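You operate a simulated robot arm through the tools that you are given. There is no shell and no other tool.

You run a simulated robot arm. Do the job below in one go: nothing can be reset, and whatever is moved stays where it is left.

JOB
Fit the 20 mm adapter in the TEST socket in place of the 25 mm one.
Fine: lock lever to FREE, the 25 mm adapter into the empty collar of the rack, lever at TIGHT in the end.

It is judged by the outcome, as a careful person would: the job done as asked, and still so three seconds after it is handed in. It fails if anything else is knocked over, pushed out of place, dropped, spilled or broken.

ROBOT AND FRAMES
A 7-joint arm with a two-finger parallel gripper, fixed in place. Base frame: the origin is at the foot of the arm, x ahead of it, y to its left, z up; the work surface is at about z = 0.78. Units: m, degrees, N and s.
With the tool pointing down near the work surface it reaches from about 0.22 to 0.68 m from the base axis. Its first joint turns from -66.0 to 66.0 degrees. Payload 2.4 kg.
The TCP is the grasp point between the finger pads, 0.03 m short of the fingertips. In the tool frame z runs along the fingers and y along their closing line. The gripper opens to 0.094 m. The fingers are 0.028 m wide and 0.01 m thick; the gripper's body (0.05 by 0.096 m) begins 0.055 m behind the TCP.
Orientation is that of the tool frame in the base frame, as a unit quaternion [x, y, z, w]. With the fingers straight down and closing along the base's y, the tool's x points along the base's -x, its y along +y and its z along -z.

CONTROLS
- The arm moves only by the tool apply_moves. Its argument "increments" is a list that holds one entry, the list of rows, each a list of 7 numbers: the finger opening in m, from 0 to 0.094, then the shift along the base's x, y, z in units of 20 mm (1.0 is 20 mm), then the turn, a rotation vector about the base's x, y, z in units of 4 degrees (1.0 is 4 degrees). In form: [[[gripper, dx, dy, dz, ax, ay, az], ...]]. A call has 1 to 20 rows; each row shifts and turns the commanded pose from where the row before left it. A call with a number of a shift or a turn outside -1 to 1 is refused whole. A row lasts 0.2 s, in which the tool goes at most 0.05 m and 8.6 degrees; a call with a longer step from one row to the next is refused whole, and so is a gripper value outside its range. Where a pose cannot be reached the arm comes as near as it can. A force on the tool above 40 N (or 10 N above the force at the start of the call, whichever is more), or a blocked arm, ends the call early, and 0.2 s more pass. The fingers move at their own pace (about 0.153 m/s each) and stop on an object; they squeeze with about 27 N. The grip force told is the motor's: it shows also when the fingers shut on nothing. Time passes only in rows, and 0.2 s behind the last, so rows that do not move let the fingers close. It gives the time, the measured TCP pose, the force on the tool (base axes), the opening and the grip force at its end, in the units of the frame above (readings bear some noise), with the torque about the TCP (base axes, N m) and any sound that the robot's microphone picked up, and new pictures: "show" is both (left out), scene, wrist or none.
- Cameras (640 x 400 px; columns grow to the right, rows downward): "scene" is fixed at [0.0331, 0.4725, 1.4403]; the picture's right is [-0.77, -0.63, 0.00], its down [-0.38, 0.47, -0.80] and it looks along [0.50, -0.62, -0.60] (base axes); focal length 312 px, centre (320, 200). "wrist" rides on the gripper at [0.076, 0.014, -0.103] in the tool frame; the picture's right is [-0.18, 0.98, 0.00], its down [-0.75, -0.14, -0.64] and it looks along [-0.63, -0.12, 0.77] (tool axes); focal length 243 px, centre (320, 200). There is no depth. A picture from a camera that has moved, and an enlarged one, comes with that camera's place and axes in the base frame and with its lens.
- zoom(camera, box): a new picture of the part [left, top, right, bottom] of that camera's present view, enlarged. The clock stands still meanwhile.
- job_done(): hands the job in; it is judged then, once.

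Nothing tells you positions but the pictures and the camera data. Unless the task says otherwise, let go and move clear before handing in.

The tools are called as name(argument=value, ...) on one line, values as JSON. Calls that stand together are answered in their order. apply_moves: Moves the arm, as the interface text tells. Its arguments: {"type":"object","properties":{"increments":{"type":"array"},"show":{"type":"string","enum":["both","scene","wrist","none"]}},"required":["increments"]} The other tools are called the same way: zoom (camera, box) takes an enlarged picture of a part of a camera's view; job_done () hands the job in.

At the start:

```text
time_s: 0.0
ee_pos: [0.4342, -0.1898, 1.1178]
tcp_rot: [-0.001, 1.0, 0.0, 0.0]
ft_force: [0.9, -1.0, -0.2]
ft_torque: [0.01, -0.01, 0.01]
grip_width: 0.0941
grip_force: 0.0
```

scene: 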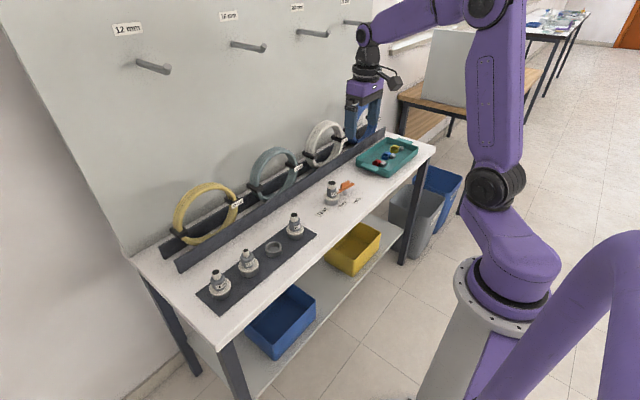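
wrist: 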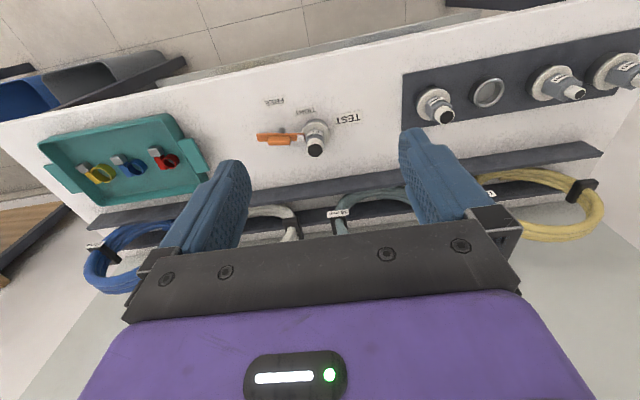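

I see a bench with a rack of adapters on a dark strip (three fitted, one empty collar), and the TEST socket with an orange lever near the middle. I'll zoom in to read the labels and locate things before moving.

zoom(camera="scene", box=[190, 200, 330, 310])

zoom(camera="scene", box=[300, 165, 380, 225])

zoom(camera="wrist", box=[400, 40, 640, 190])

zoom(camera="wrist", box=[240, 80, 380, 170])

```text
3.64 times, centred on (260, 255) of scene
camera zoom: at [0.0331, 0.4725, 1.4403], right [-0.77, -0.63, 0.0], down [-0.38, 0.47, -0.8], along [0.5, -0.62, -0.6], focal length 1133 px, centre (538, 0)
```

zoom: 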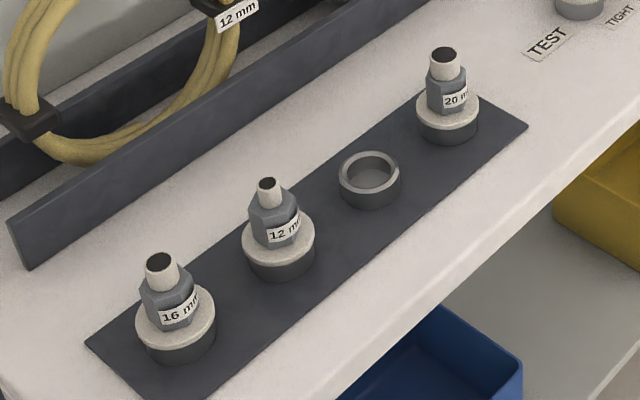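

```text
6.67 times, centred on (340, 195) of scene
camera zoom: at [0.0331, 0.4725, 1.4403], right [-0.77, -0.63, 0.0], down [-0.38, 0.47, -0.8], along [0.5, -0.62, -0.6], focal length 2077 px, centre (187, 233)
```

zoom: 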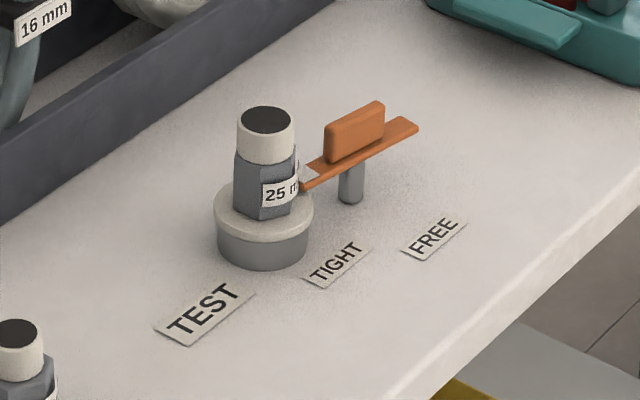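

```text
2.67 times, centred on (520, 115) of wrist
camera zoom: at [0.359, -0.176, 1.221], right [0.18, 0.98, 0.0], down [0.75, -0.14, 0.64], along [0.63, -0.12, -0.77], focal length 647 px, centre (-213, 427)
```

zoom: 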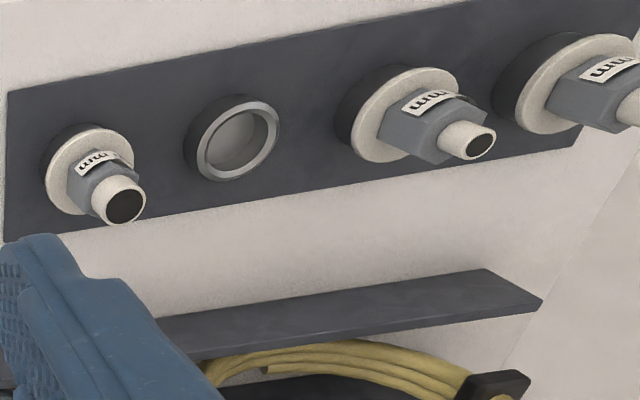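

```text
4.44 times, centred on (310, 125) of wrist
camera zoom: at [0.359, -0.176, 1.221], right [0.18, 0.98, 0.0], down [0.75, -0.14, 0.64], along [0.63, -0.12, -0.77], focal length 1078 px, centre (364, 533)
```

zoom: 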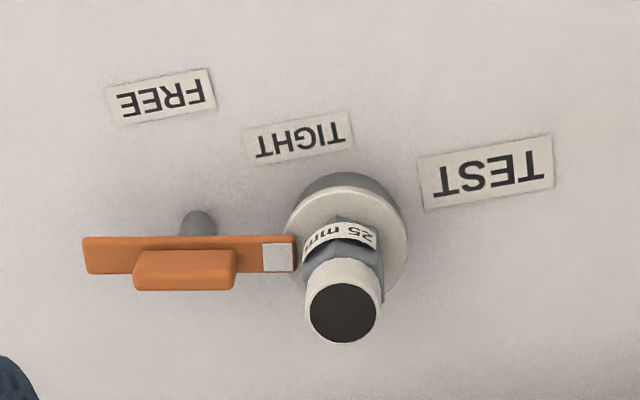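

The TEST socket looks to be near (0.54, -0.22), with the lever beside it on the -y side. The rack runs toward +y, and the 20 mm adapter is its nearest item. I'll lower the wrist camera to view the lever and socket more closely.

apply_moves(increments=[[[0.094, 0.13, -0.5, -0.98, 0, 0, 0], [0.094, 0.13, -0.5, -0.98, 0, 0, 0], [0.094, 0.13, -0.5, -0.98, 0, 0, 0], [0.094, 0.13, -0.5, -0.98, 0, 0, 0], [0.094, 0.13, -0.5, -0.98, 0, 0, 0], [0.094, 0.13, -0.5, -0.98, 0, 0, 0], [0.094, 0, 0, 0, 0, 0, 0]]])

```text
time_s: 1.6
ee_pos: [0.4502, -0.2512, 1.0005]
tcp_rot: [0.0, 1.0, 0.001, 0.0]
ft_force: [-0.2, -0.6, -0.3]
ft_torque: [0.01, 0.04, -0.01]
grip_width: 0.094
grip_force: 0.0
camera wrist: at [0.3747, -0.2362, 1.1024], right [0.18, 0.98, 0.0], down [0.75, -0.14, 0.64], along [0.63, -0.12, -0.77], focal length 243 px, centre (320, 200)
```

scene: 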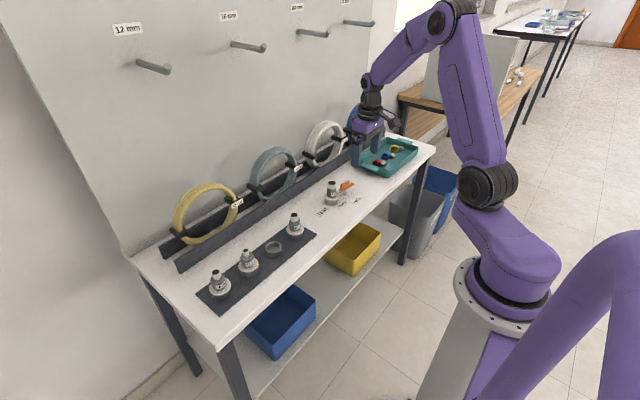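
wrist: 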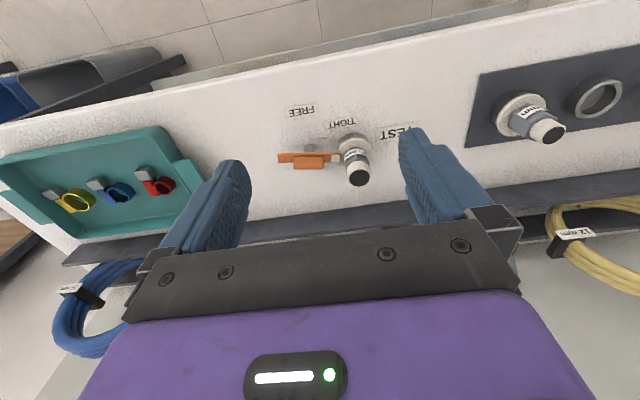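

zoom(camera="wrist", box=[260, 90, 420, 190])

zoom(camera="scene", box=[316, 172, 364, 217])

zoom(camera="wrist", box=[460, 60, 640, 170])

```text
4.00 times, centred on (340, 140) of wrist
camera zoom: at [0.3747, -0.2362, 1.1024], right [0.18, 0.98, 0.0], down [0.75, -0.14, 0.64], along [0.63, -0.12, -0.77], focal length 970 px, centre (240, 440)
```

zoom: 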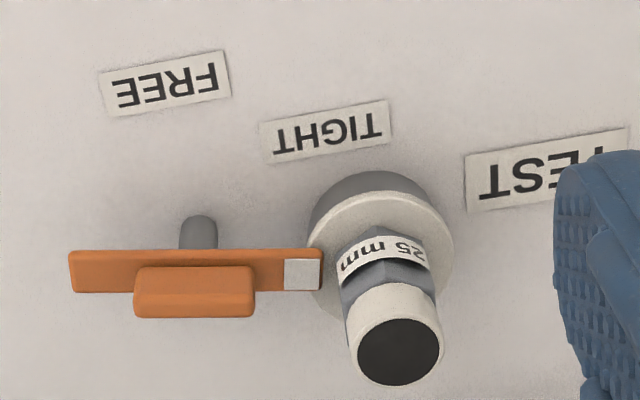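

```text
8.89 times, centred on (340, 194) of scene
camera zoom: at [0.0331, 0.4725, 1.4403], right [-0.77, -0.63, 0.0], down [-0.38, 0.47, -0.8], along [0.5, -0.62, -0.6], focal length 2769 px, centre (142, 249)
```

zoom: 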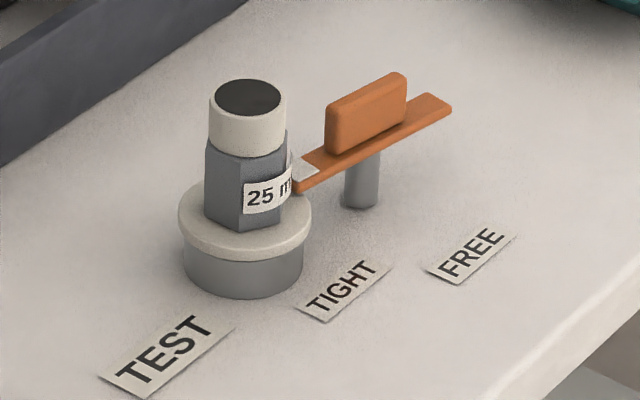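

```text
3.56 times, centred on (550, 115) of wrist
camera zoom: at [0.3747, -0.2362, 1.1024], right [0.18, 0.98, 0.0], down [0.75, -0.14, 0.64], along [0.63, -0.12, -0.77], focal length 863 px, centre (-498, 502)
```

zoom: 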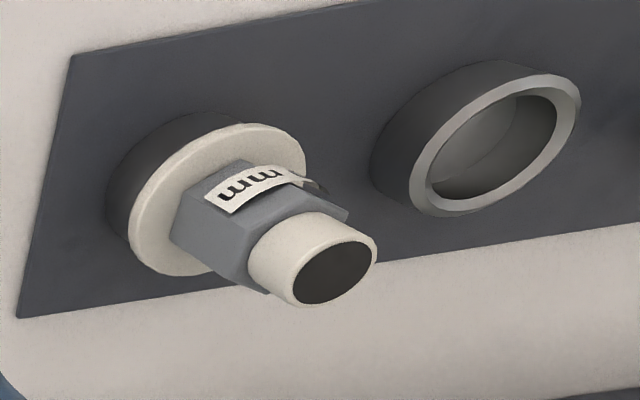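

The lever is an orange bar on a post at about (0.535, -0.285), with an upright block on top, and its pale tip sits over the 25 mm flange (TIGHT). I'll turn the gripper about -100° above the post so the fingers can straddle the block, then look again.

apply_moves(increments=[[[0.094, 0.2, -0.08, -0.1, 0, 0, -1], [0.094, 0.2, -0.08, -0.1, 0, 0, -1], [0.094, 0.2, -0.08, -0.1, 0, 0, -1], [0.094, 0.2, -0.08, -0.1, 0, 0, -1], [0.094, 0.2, -0.08, -0.1, 0, 0, -1], [0.094, 0.2, -0.08, -0.1, 0, 0, -1], [0.094, 0.2, -0.08, -0.1, 0, 0, -1], [0.094, 0.2, -0.08, -0.1, 0, 0, -1], [0.094, 0.2, -0.08, -0.1, 0, 0, -1], [0.094, 0.2, -0.08, -0.1, 0, 0, -1], [0.094, 0.2, -0.08, -0.1, 0, 0, -1], [0.094, 0.2, -0.08, -0.1, 0, 0, -1], [0.094, 0.2, -0.08, -0.1, 0, 0, -1], [0.094, 0.2, -0.08, -0.1, 0, 0, -1], [0.094, 0.2, -0.08, -0.1, 0, 0, -1], [0.094, 0.2, -0.08, -0.1, 0, 0, -1], [0.094, 0.2, -0.08, -0.1, 0, 0, -1], [0.094, 0.2, -0.08, -0.1, 0, 0, -1], [0.094, 0.2, -0.08, -0.1, 0, 0, -1], [0.094, 0.2, -0.08, -0.1, 0, 0, -1]]])

apply_moves(increments=[[[0.094, 0, 0, 0, 0, 0, -1], [0.094, 0, 0, 0, 0, 0, -1], [0.094, 0, 0, 0, 0, 0, -1], [0.094, 0, 0, 0, 0, 0, -1], [0.094, 0, 0, 0, 0, 0, -1], [0.094, 0, 0, 0, 0, 0, 0]]])

```text
time_s: 5.8
ee_pos: [0.5302, -0.2829, 0.9607]
tcp_rot: [0.642, 0.766, 0.001, 0.0]
ft_force: [-0.1, 0.8, 0.6]
ft_torque: [-0.01, 0.02, 0.01]
grip_width: 0.0938
grip_force: 0.0
camera wrist: at [0.5319, -0.2046, 1.0633], right [1.0, -0.01, 0.0], down [-0.01, -0.77, 0.64], along [-0.01, -0.64, -0.77], focal length 243 px, centre (320, 200)
```

scene: 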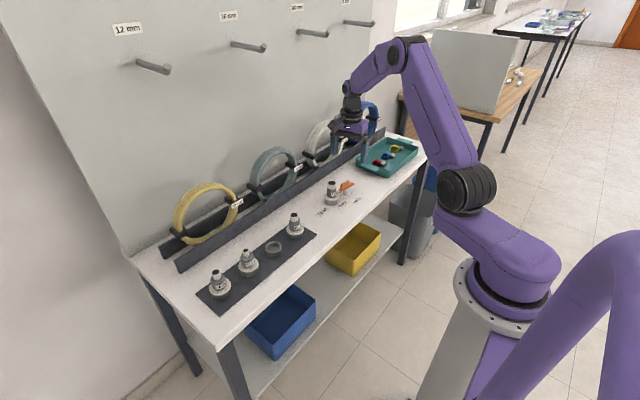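
wrist: 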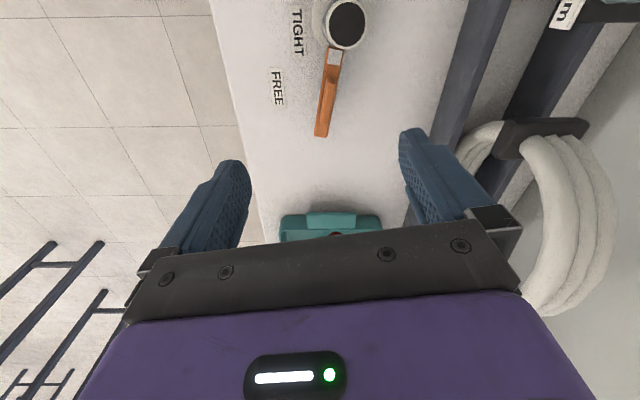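

```text
time_s: 7.2
ee_pos: [0.5295, -0.2824, 0.9616]
tcp_rot: [0.766, 0.642, 0.0, 0.0]
ft_force: [0.8, 0.7, 0.6]
ft_torque: [-0.01, -0.01, 0.03]
grip_width: 0.0942
grip_force: 0.0
camera wrist: at [0.5582, -0.2096, 1.0634], right [0.94, -0.35, 0.0], down [-0.27, -0.72, 0.64], along [-0.23, -0.6, -0.77], focal length 243 px, centre (320, 200)
```

scene: 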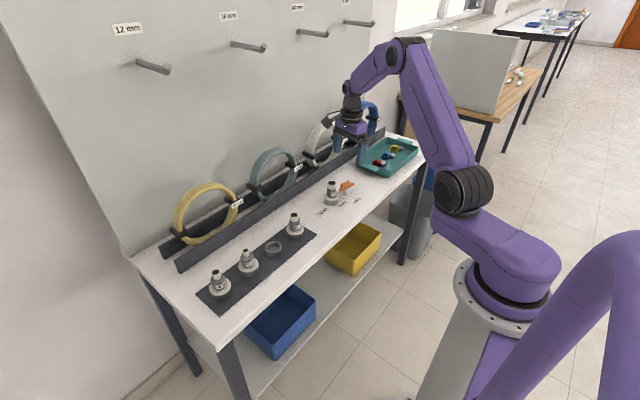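
wrist: 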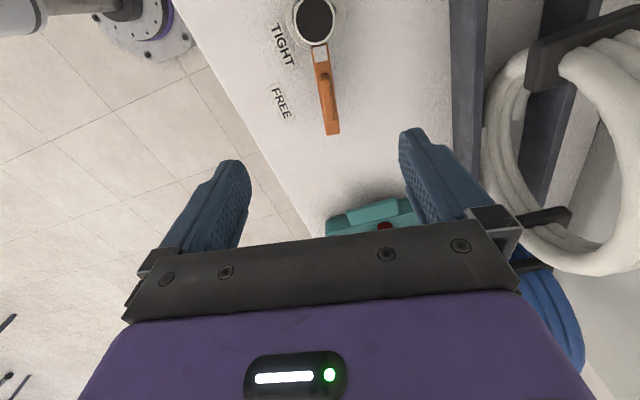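

The fingers are now turned to close across the bar. I'll zoom in on the lever for its exact direction and centre.

zoom(camera="wrist", box=[240, 0, 400, 140])

zoom(camera="scene", box=[316, 172, 364, 217])

```text
2.86 times, centred on (320, 70) of wrist
camera zoom: at [0.5582, -0.2096, 1.0634], right [0.94, -0.35, 0.0], down [-0.27, -0.72, 0.64], along [-0.23, -0.6, -0.77], focal length 693 px, centre (320, 571)
```

zoom: 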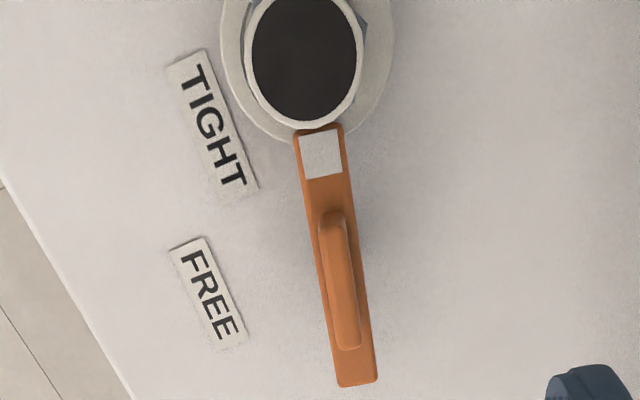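

```text
8.89 times, centred on (340, 194) of scene
camera zoom: at [0.0331, 0.4725, 1.4403], right [-0.77, -0.63, 0.0], down [-0.38, 0.47, -0.8], along [0.5, -0.62, -0.6], focal length 2769 px, centre (142, 249)
```

zoom: 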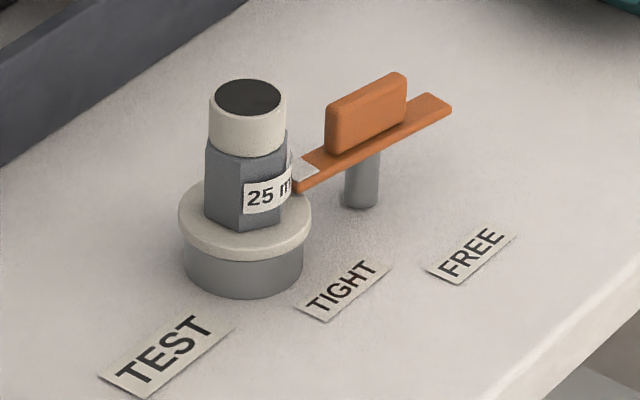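

The lever block is centred near (0.539, -0.281). The bar top is at about z = 0.804 and the block top at about 0.829. I'll descend partway with the fingers wide open, then check alignment.

apply_moves(increments=[[[0.06, 0.1, 0.02, -0.9, 0, 0, 0], [0.06, 0.1, 0.02, -0.9, 0, 0, 0], [0.06, 0.1, 0.02, -0.9, 0, 0, 0], [0.06, 0.1, 0.01, -0.9, 0, 0, 0], [0.06, 0.075, 0, -0.9, 0, 0, 0], [0.06, 0, 0, 0, 0, 0, 0]]])

```text
time_s: 8.6
ee_pos: [0.5408, -0.2799, 0.8712]
tcp_rot: [0.766, 0.642, 0.0, 0.0]
ft_force: [0.6, 0.0, -0.3]
ft_torque: [-0.01, -0.04, 0.0]
grip_width: 0.0597
grip_force: 0.1
camera wrist: at [0.5684, -0.2083, 0.9731], right [0.94, -0.35, 0.0], down [-0.27, -0.72, 0.64], along [-0.23, -0.6, -0.77], focal length 243 px, centre (320, 200)
```

scene: 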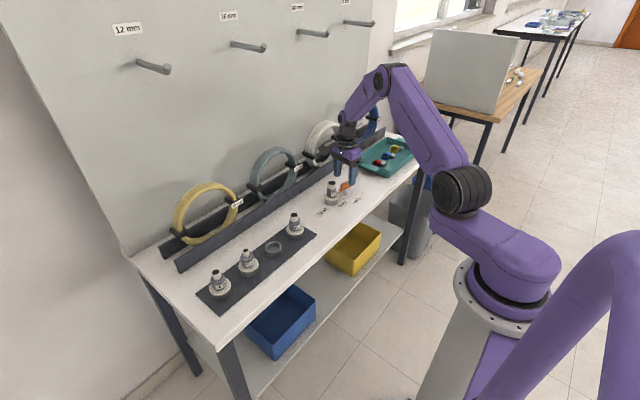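
wrist: 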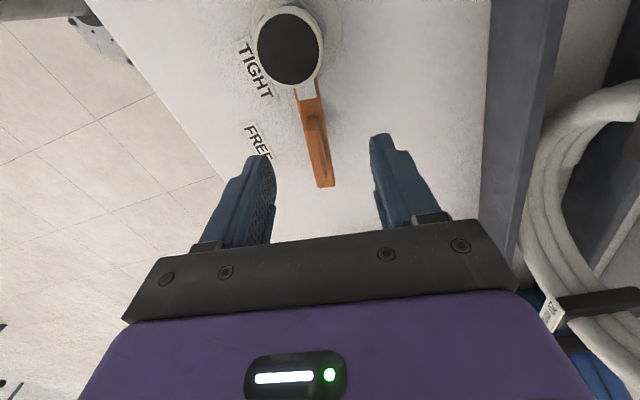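

zoom(camera="wrist", box=[220, 30, 420, 230])

zoom(camera="scene", box=[316, 145, 380, 217])

```text
2.00 times, centred on (320, 130) of wrist
camera zoom: at [0.5684, -0.2083, 0.9731], right [0.94, -0.35, 0.0], down [-0.27, -0.72, 0.64], along [-0.23, -0.6, -0.77], focal length 485 px, centre (320, 340)
```

zoom: 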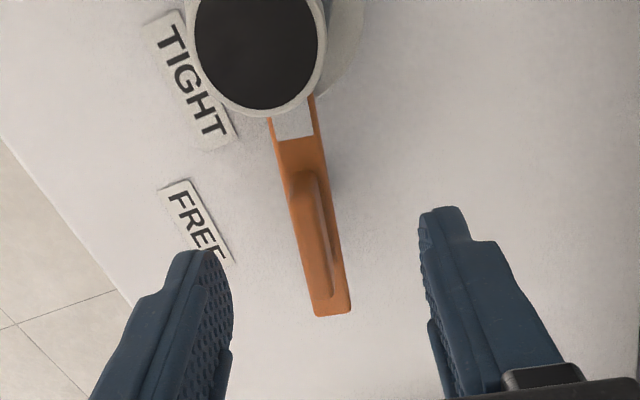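

```text
5.56 times, centred on (348, 181) of scene
camera zoom: at [0.0331, 0.4725, 1.4403], right [-0.77, -0.63, 0.0], down [-0.38, 0.47, -0.8], along [0.5, -0.62, -0.6], focal length 1731 px, centre (164, 306)
```

zoom: 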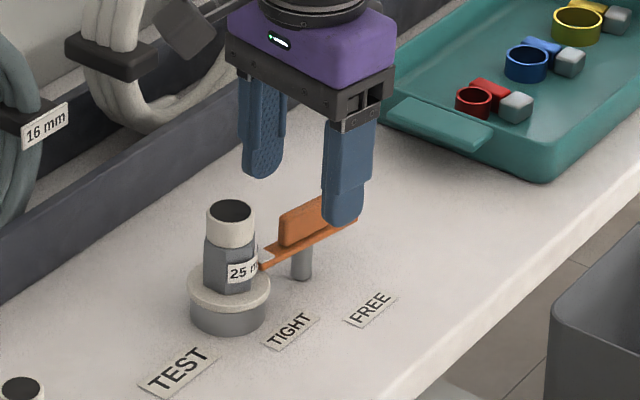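

The block centre checks out at about (0.5396, -0.279), directly under the TCP. I'll descend so the fingertips sit just above the bar, then close on the block.

apply_moves(increments=[[[0.06, -0.06, 0, -0.6, 0, 0, 0], [0.06, 0, 0, -0.6, 0, 0, 0], [0.06, 0, 0, -0.4, 0, 0, 0], [0.06, 0, 0, 0, 0, 0, 0]]])

zoom(camera="scene", box=[316, 145, 380, 217])

```text
time_s: 9.6
ee_pos: [0.5387, -0.2792, 0.8387]
tcp_rot: [0.766, 0.643, 0.0, 0.0]
ft_force: [-0.3, 0.8, 0.2]
ft_torque: [0.01, -0.03, 0.0]
grip_width: 0.06
grip_force: 0.1
camera wrist: at [0.5666, -0.2082, 0.9414], right [0.94, -0.35, 0.0], down [-0.27, -0.72, 0.64], along [-0.23, -0.6, -0.77], focal length 243 px, centre (320, 200)
```

scene: 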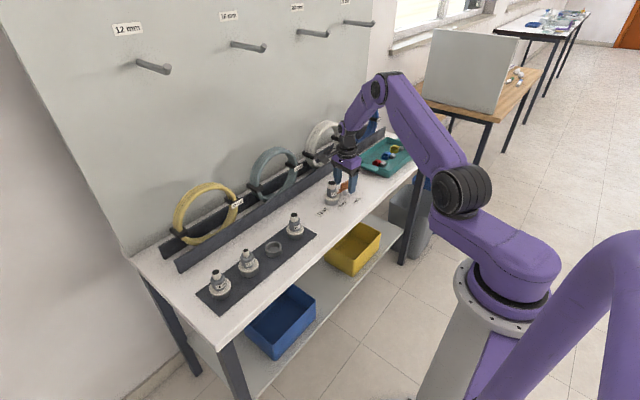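
wrist: 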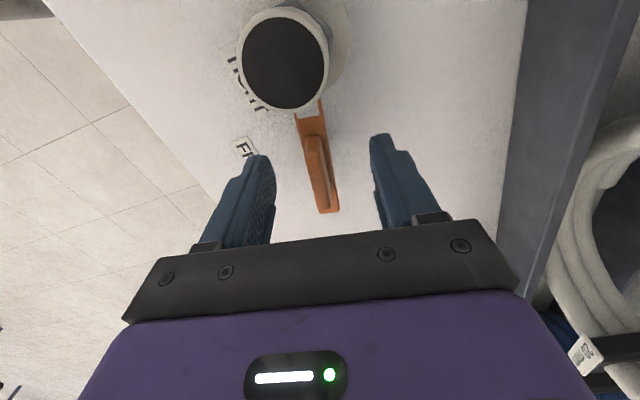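

```text
5.56 times, centred on (348, 181) of scene
camera zoom: at [0.0331, 0.4725, 1.4403], right [-0.77, -0.63, 0.0], down [-0.38, 0.47, -0.8], along [0.5, -0.62, -0.6], focal length 1731 px, centre (164, 306)
```

zoom: 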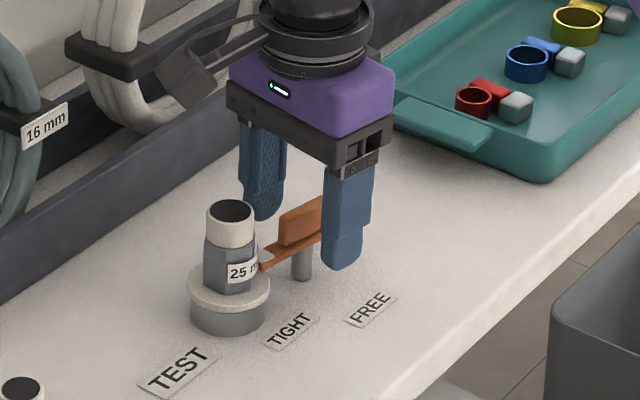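

Fingers straddle the block. Closing now.

apply_moves(increments=[[[0.03, 0, 0, 0, 0, 0, 0], [0.012, 0, 0, 0, 0, 0, 0], [0.0, 0, 0, 0, 0, 0, 0], [0.0, 0, 0, 0, 0, 0, 0]]])

```text
time_s: 10.6
ee_pos: [0.5382, -0.2811, 0.8376]
tcp_rot: [0.766, 0.642, 0.0, -0.001]
ft_force: [-6.1, 1.9, 3.1]
ft_torque: [0.1, 0.22, -0.02]
grip_width: 0.0159
grip_force: 44.9
camera wrist: at [0.566, -0.2082, 0.9414], right [0.94, -0.35, 0.0], down [-0.27, -0.72, 0.64], along [-0.23, -0.6, -0.77], focal length 243 px, centre (320, 200)
```

scene: 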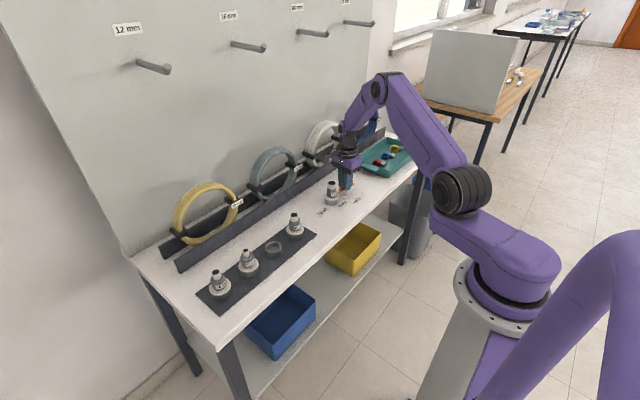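
wrist: 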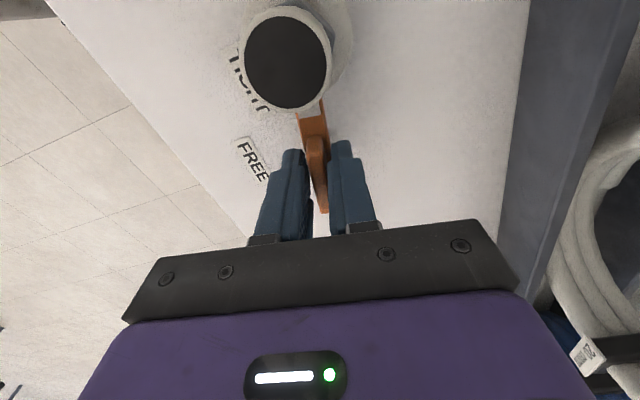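

The lever is gripped (16 mm wide, small forces). I'll try a small counter-clockwise turn, away from the socket toward the FREE label, and watch the torque.

apply_moves(increments=[[[0.0, 0, 0, 0, 0, 0, 1], [0.0, 0, 0, 0, 0, 0, 1], [0.0, 0, 0, 0, 0, 0, 1]]])

zoom(camera="scene", box=[316, 145, 380, 217])

```text
time_s: 11.4
ee_pos: [0.5382, -0.2799, 0.8401]
tcp_rot: [0.694, 0.72, -0.001, 0.0]
ft_force: [-12.8, 4.0, 9.0]
ft_torque: [-0.22, 0.46, -0.03]
grip_width: 0.0158
grip_force: 45.1
camera wrist: at [0.5499, -0.204, 0.9414], right [0.99, -0.15, 0.0], down [-0.11, -0.76, 0.64], along [-0.1, -0.63, -0.77], focal length 243 px, centre (320, 200)
```

scene: 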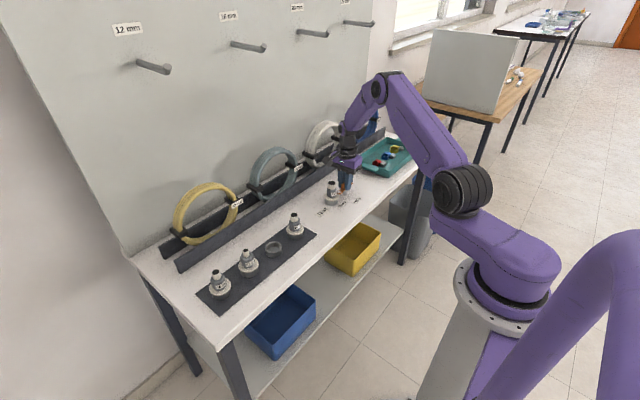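
wrist: 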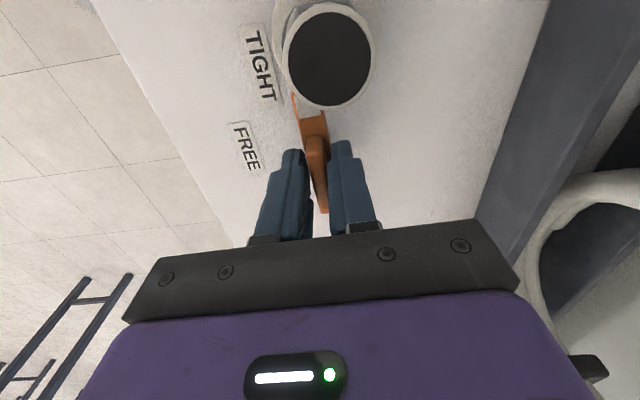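

```text
5.56 times, centred on (348, 181) of scene
camera zoom: at [0.0326, 0.4727, 1.4402], right [-0.77, -0.63, 0.0], down [-0.38, 0.47, -0.8], along [0.5, -0.62, -0.6], focal length 1731 px, centre (164, 306)
```

zoom: 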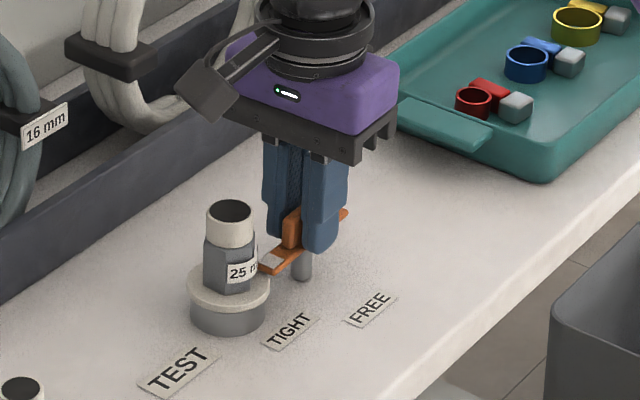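

The lever follows (tip is leaving the flange) with light resistance. I'll ease a bit toward -x to relieve the side force and keep turning.

apply_moves(increments=[[[0.0, -0.06, 0, 0.03, 0, 0, 0], [0.0, -0.02, 0, 0, 0, 0, 1], [0.0, 0, 0, 0, 0, 0, 1], [0.0, 0, 0, 0, 0, 0, 1], [0.0, 0, 0, 0, 0, 0, 1]]])

zoom(camera="scene", box=[316, 145, 380, 217])

```text
time_s: 12.6
ee_pos: [0.5383, -0.2797, 0.8389]
tcp_rot: [0.587, 0.81, 0.0, 0.0]
ft_force: [5.9, -1.1, -12.4]
ft_torque: [0.66, -0.08, 0.01]
grip_width: 0.016
grip_force: 45.5
camera wrist: at [0.5276, -0.2038, 0.9413], right [0.99, 0.13, 0.0], down [0.1, -0.76, 0.64], along [0.08, -0.64, -0.77], focal length 243 px, centre (320, 200)
```

scene: 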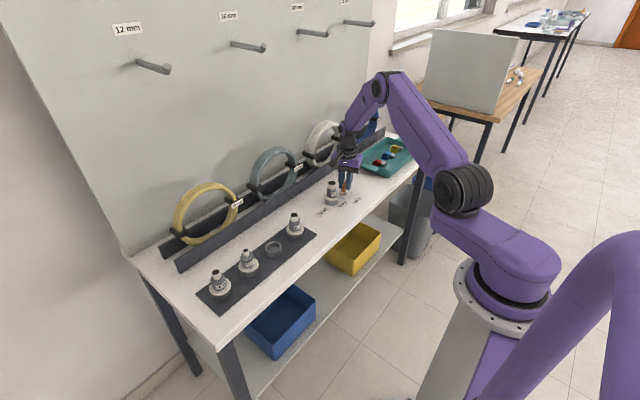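
wrist: 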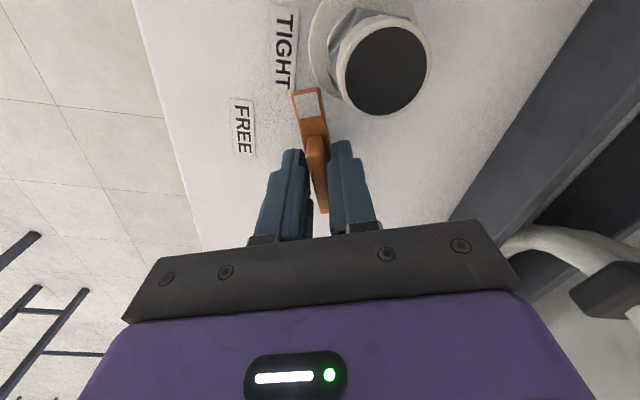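

```text
5.56 times, centred on (348, 181) of scene
camera zoom: at [0.0334, 0.4723, 1.4403], right [-0.77, -0.63, 0.0], down [-0.38, 0.47, -0.8], along [0.5, -0.62, -0.6], focal length 1731 px, centre (164, 306)
```

zoom: 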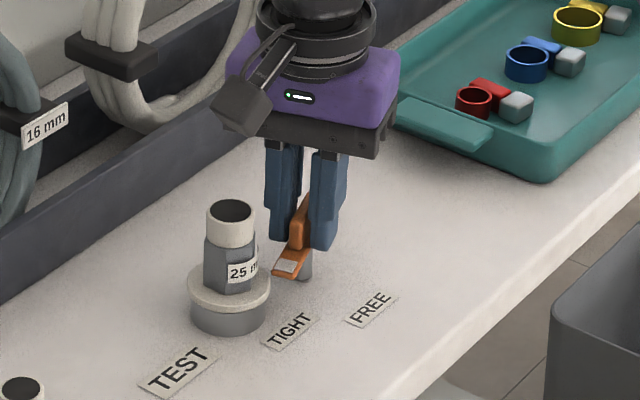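

It has turned smoothly about 28°. I'll fine-trim and continue in steps toward FREE.

apply_moves(increments=[[[0.0, 0.03, 0, -0.02, 0, 0, 0.5], [0.0, 0, 0, 0, 0, 0, 1], [0.0, 0, 0, 0, 0, 0, 1], [0.0, 0, 0, 0, 0, 0, 1], [0.0, 0, 0, 0, 0, 0, 1], [0.0, 0, 0, 0, 0, 0, 1]]])

zoom(camera="scene", box=[316, 145, 380, 217])

```text
time_s: 14.0
ee_pos: [0.5367, -0.2811, 0.8391]
tcp_rot: [0.422, 0.907, 0.0, -0.001]
ft_force: [-5.8, 3.6, -1.1]
ft_torque: [-0.57, -0.39, 0.0]
grip_width: 0.0161
grip_force: 45.3
camera wrist: at [0.4995, -0.2135, 0.9414], right [0.87, 0.49, 0.0], down [0.38, -0.67, 0.64], along [0.32, -0.56, -0.77], focal length 243 px, centre (320, 200)
```

scene: 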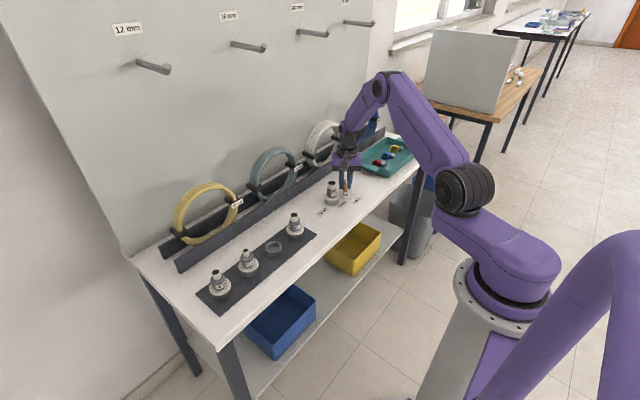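
wrist: 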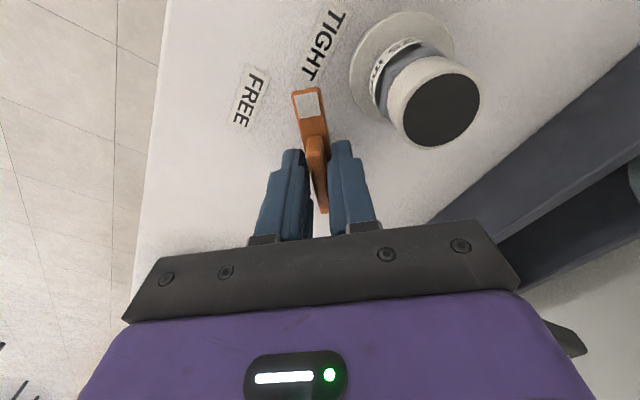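

```text
5.56 times, centred on (348, 181) of scene
camera zoom: at [0.0329, 0.4725, 1.4403], right [-0.77, -0.63, 0.0], down [-0.38, 0.47, -0.8], along [0.5, -0.62, -0.6], focal length 1731 px, centre (164, 306)
```

zoom: 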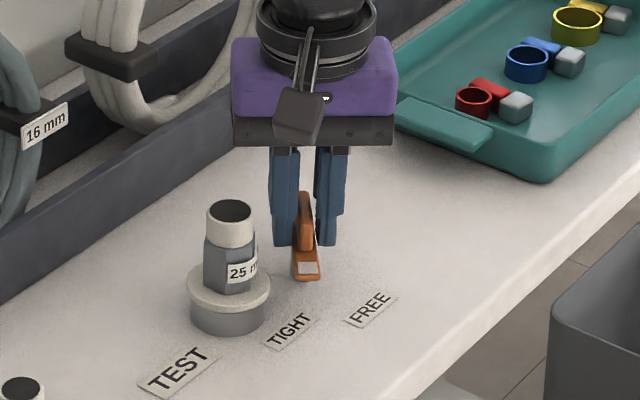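

Halfway (about 50°), with forces still small. Continuing toward FREE.

apply_moves(increments=[[[0.0, 0, 0, 0, 0, 0, 1], [0.0, 0, 0, 0, 0, 0, 1], [0.0, 0, 0, 0, 0, 0, 1], [0.0, 0, 0, 0, 0, 0, 1], [0.0, 0, 0, 0, 0, 0, 1], [0.0, 0, 0, 0, 0, 0, 1]]])

zoom(camera="scene", box=[316, 145, 380, 217])

```text
time_s: 15.4
ee_pos: [0.5363, -0.2811, 0.8382]
tcp_rot: [0.224, 0.975, 0.0, -0.001]
ft_force: [-10.6, -0.8, 0.4]
ft_torque: [-0.11, 0.2, -0.01]
grip_width: 0.0156
grip_force: 45.1
camera wrist: at [0.4751, -0.2353, 0.9415], right [0.6, 0.8, 0.0], down [0.62, -0.46, 0.64], along [0.51, -0.38, -0.77], focal length 243 px, centre (320, 200)
```

scene: 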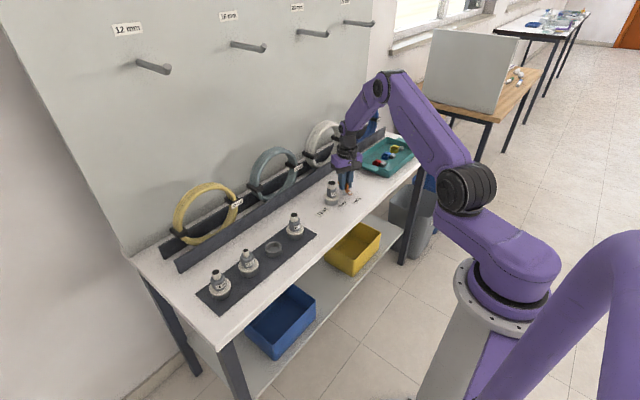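
wrist: 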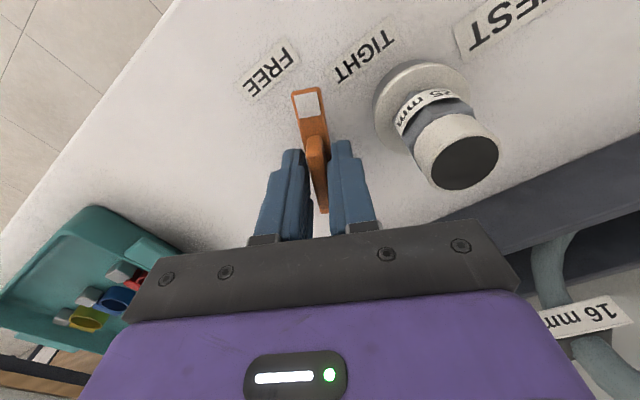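

```text
5.56 times, centred on (348, 181) of scene
camera zoom: at [0.0328, 0.4725, 1.4403], right [-0.77, -0.63, 0.0], down [-0.38, 0.47, -0.8], along [0.5, -0.62, -0.6], focal length 1731 px, centre (164, 306)
```

zoom: 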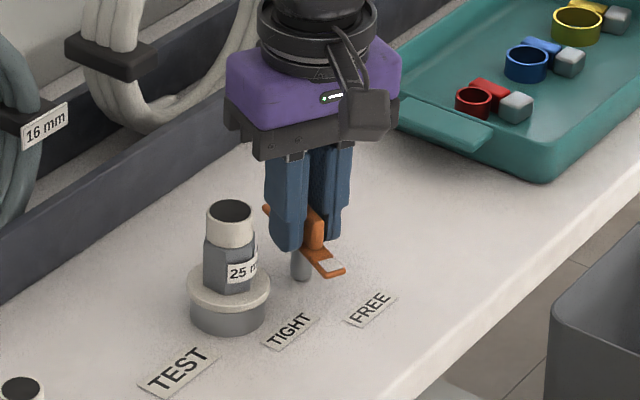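

The tip is now close to pointing at FREE. Another 16-20° should bring it there; I'll watch for a stop.

apply_moves(increments=[[[0.0, -0.03, 0, 0, 0, 0, 1], [0.0, 0, 0, 0, 0, 0, 1], [0.0, 0, 0, 0, 0, 0, 1], [0.0, 0, 0, 0, 0, 0, 1], [0.0, 0, 0, 0, 0, 0, 0]]])

zoom(camera="scene", box=[316, 145, 380, 217])

```text
time_s: 16.6
ee_pos: [0.5368, -0.2817, 0.8386]
tcp_rot: [0.087, 0.996, 0.001, 0.0]
ft_force: [-6.2, -7.8, -10.5]
ft_torque: [-0.2, 0.68, 0.0]
grip_width: 0.0155
grip_force: 44.1
camera wrist: at [0.4645, -0.2544, 0.9414], right [0.35, 0.94, 0.0], down [0.72, -0.27, 0.64], along [0.6, -0.23, -0.77], focal length 243 px, centre (320, 200)
```

scene: 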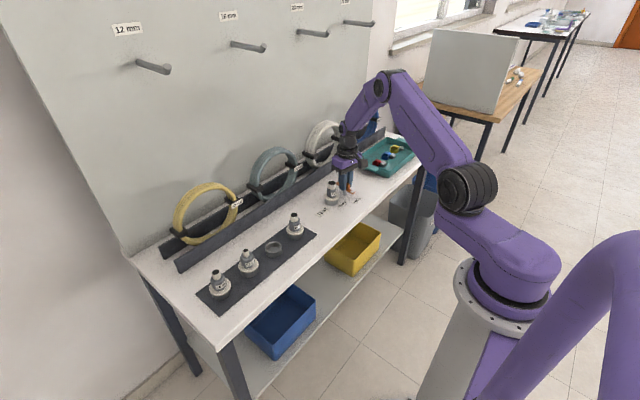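
wrist: 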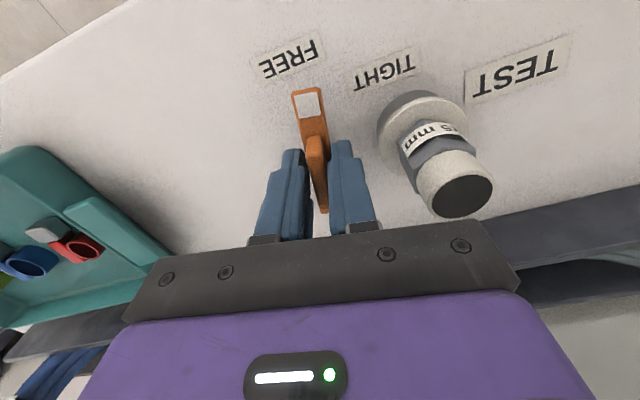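

```text
5.56 times, centred on (348, 181) of scene
camera zoom: at [0.0331, 0.4722, 1.4404], right [-0.77, -0.63, 0.0], down [-0.38, 0.47, -0.8], along [0.5, -0.62, -0.6], focal length 1731 px, centre (164, 306)
```

zoom: 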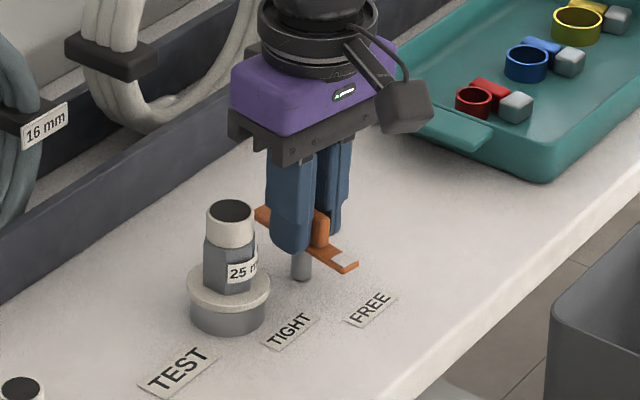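

It has turned 90° and the tip points at FREE. I'll test a further 4° to see whether there is a stop.

apply_moves(increments=[[[0.0, 0, 0, 0, 0, 0, 0.5], [0.0, 0, 0, 0, 0, 0, 0.5], [0.0, 0, 0, 0, 0, 0, 0]]], show="wrist")

```text
time_s: 17.4
ee_pos: [0.5381, -0.2818, 0.8384]
tcp_rot: [0.052, 0.999, 0.0, 0.0]
ft_force: [-4.5, -13.0, -18.4]
ft_torque: [-0.36, 0.06, -0.02]
grip_width: 0.0157
grip_force: 44.8
camera wrist: at [0.4628, -0.2596, 0.9414], right [0.29, 0.96, 0.0], down [0.73, -0.22, 0.64], along [0.62, -0.18, -0.77], focal length 243 px, centre (320, 200)
```

wrist: 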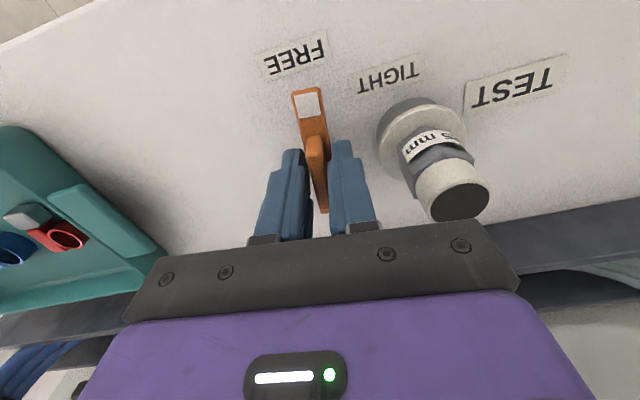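

The lever has moved past the flange and its tip points squarely at FREE. I'll open slightly, since the socket is close by, and lift clear.

apply_moves(increments=[[[0.034, 0, 0, 0, 0, 0, 0], [0.034, 0, 0, 0, 0, 0, 0], [0.034, 0, 0, 0.5, 0, 0, 0], [0.034, 0, 0, 1, 0, 0, 0], [0.034, 0, 0, 1, 0, 0, 0], [0.034, 0, 0, 1, 0, 0, 0], [0.034, 0, 0, 1, 0, 0, 0], [0.06, 0, 0, 1, 0, 0, 0]]])

zoom(camera="scene", box=[316, 145, 380, 217])

zoom(camera="wrist", box=[220, 20, 480, 200])

```text
time_s: 19.2
ee_pos: [0.5374, -0.2807, 0.9488]
tcp_rot: [0.053, 0.999, 0.0, 0.001]
ft_force: [0.2, 1.1, -0.2]
ft_torque: [0.02, 0.03, 0.0]
grip_width: 0.0602
grip_force: 0.1
camera wrist: at [0.4632, -0.2587, 1.0519], right [0.29, 0.96, 0.0], down [0.73, -0.22, 0.64], along [0.62, -0.18, -0.77], focal length 243 px, centre (320, 200)
```

scene: 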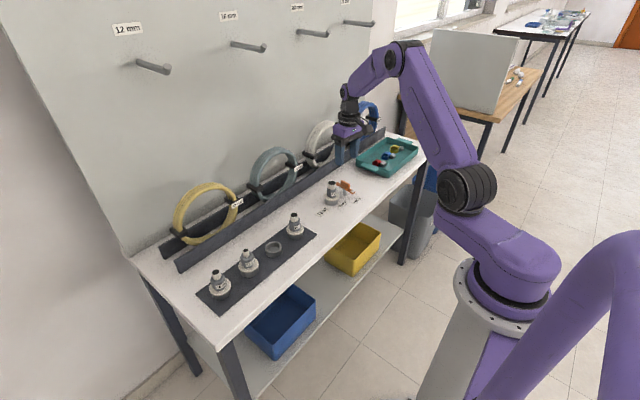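
wrist: 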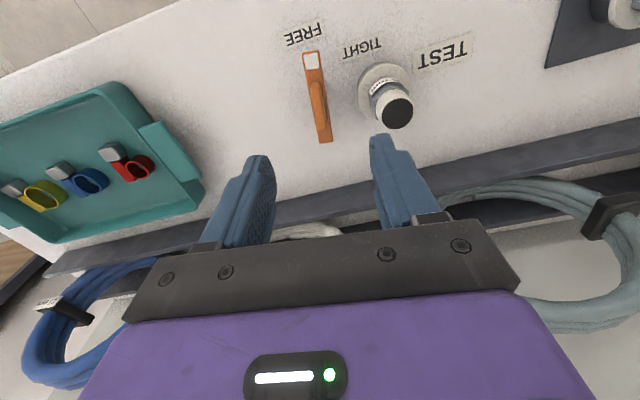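

```text
5.56 times, centred on (348, 181) of scene
camera zoom: at [0.0331, 0.4725, 1.4403], right [-0.77, -0.63, 0.0], down [-0.38, 0.47, -0.8], along [0.5, -0.62, -0.6], focal length 1731 px, centre (164, 306)
```

zoom: 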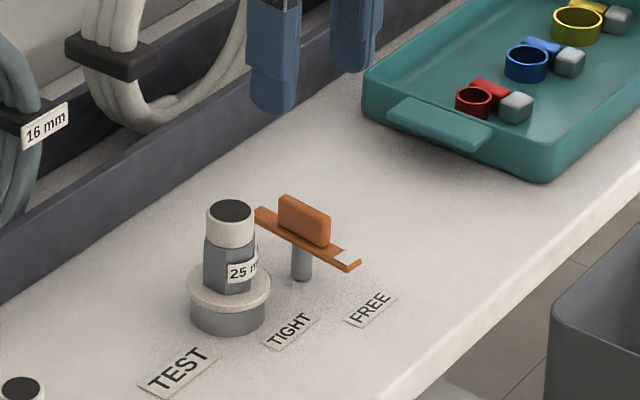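

```text
2.22 times, centred on (350, 110) of wrist
camera zoom: at [0.4632, -0.2587, 1.0519], right [0.29, 0.96, 0.0], down [0.73, -0.22, 0.64], along [0.62, -0.18, -0.77], focal length 539 px, centre (253, 400)
```

zoom: 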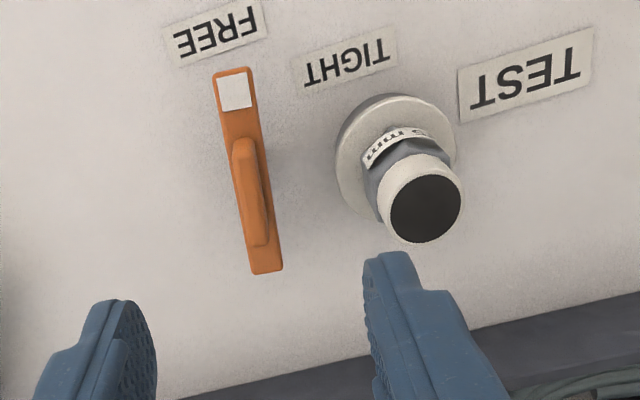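

The lever sits at FREE and is undisturbed. Next is the 25 mm adapter, with its axis at about (0.549, -0.219) and its top at about z = 0.857. I'll move above it and inspect the hex orientation.

apply_moves(increments=[[[0.06, 0.1, 0.6, 0, 0, 0, 0], [0.06, 0.1, 0.6, 0, 0, 0, 0], [0.06, 0.1, 0.6, -0.3, 0, 0, 0], [0.06, 0.1, 0.6, -0.3, 0, 0, 0], [0.06, 0.1, 0.6, -0.3, 0, 0, 0], [0.06, 0.1, 0.1, -0.1, 0, 0, 0], [0.06, 0, 0, 0, 0, 0, 0]]])

zoom(camera="wrist", box=[240, 80, 400, 200])

zoom(camera="scene", box=[316, 145, 380, 217])

```text
time_s: 20.8
ee_pos: [0.5499, -0.2187, 0.9295]
tcp_rot: [0.05, 0.999, 0.001, 0.0]
ft_force: [0.0, -0.6, 1.0]
ft_torque: [0.0, 0.01, -0.01]
grip_width: 0.06
grip_force: 0.1
camera wrist: at [0.4755, -0.1966, 1.0313], right [0.28, 0.96, 0.0], down [0.73, -0.22, 0.64], along [0.62, -0.18, -0.77], focal length 243 px, centre (320, 200)
```

scene: 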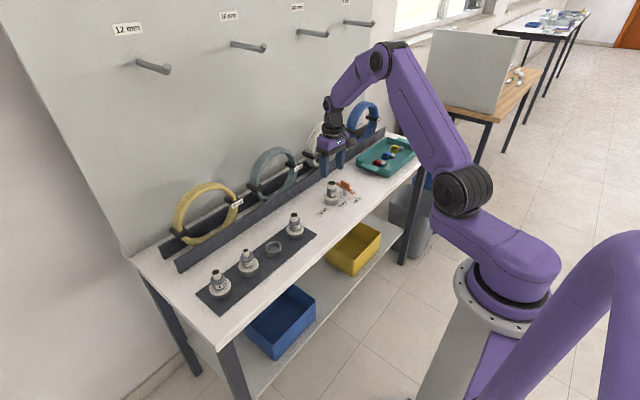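
wrist: 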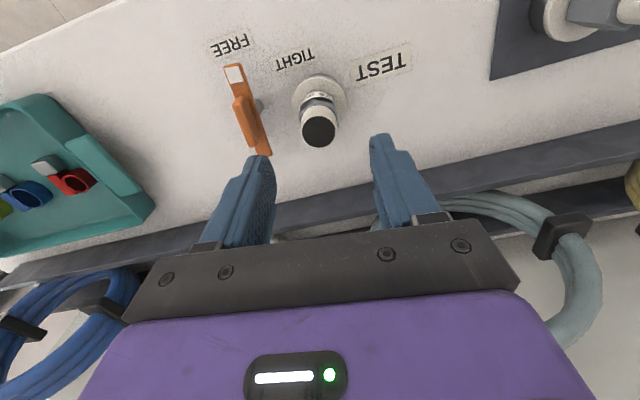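

```text
3.33 times, centred on (320, 140) of wrist
camera zoom: at [0.4755, -0.1966, 1.0313], right [0.28, 0.96, 0.0], down [0.73, -0.22, 0.64], along [0.62, -0.18, -0.77], focal length 809 px, centre (320, 400)
```

zoom: 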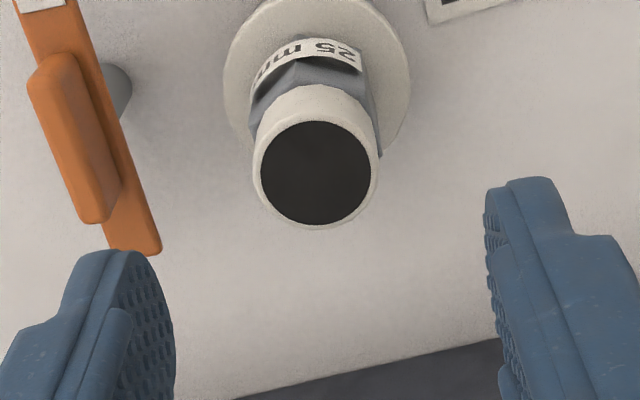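

```text
5.56 times, centred on (348, 181) of scene
camera zoom: at [0.0331, 0.4725, 1.4403], right [-0.77, -0.63, 0.0], down [-0.38, 0.47, -0.8], along [0.5, -0.62, -0.6], focal length 1731 px, centre (164, 306)
```

zoom: 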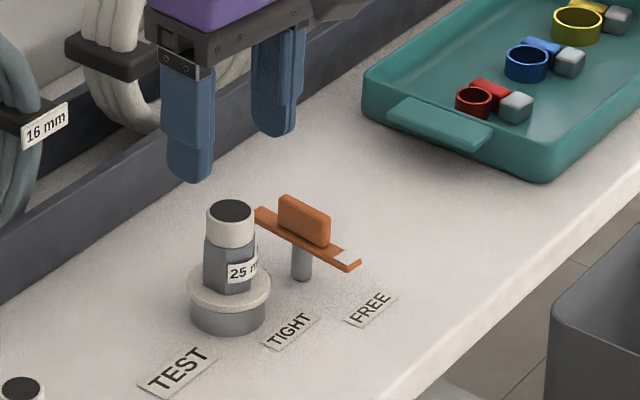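

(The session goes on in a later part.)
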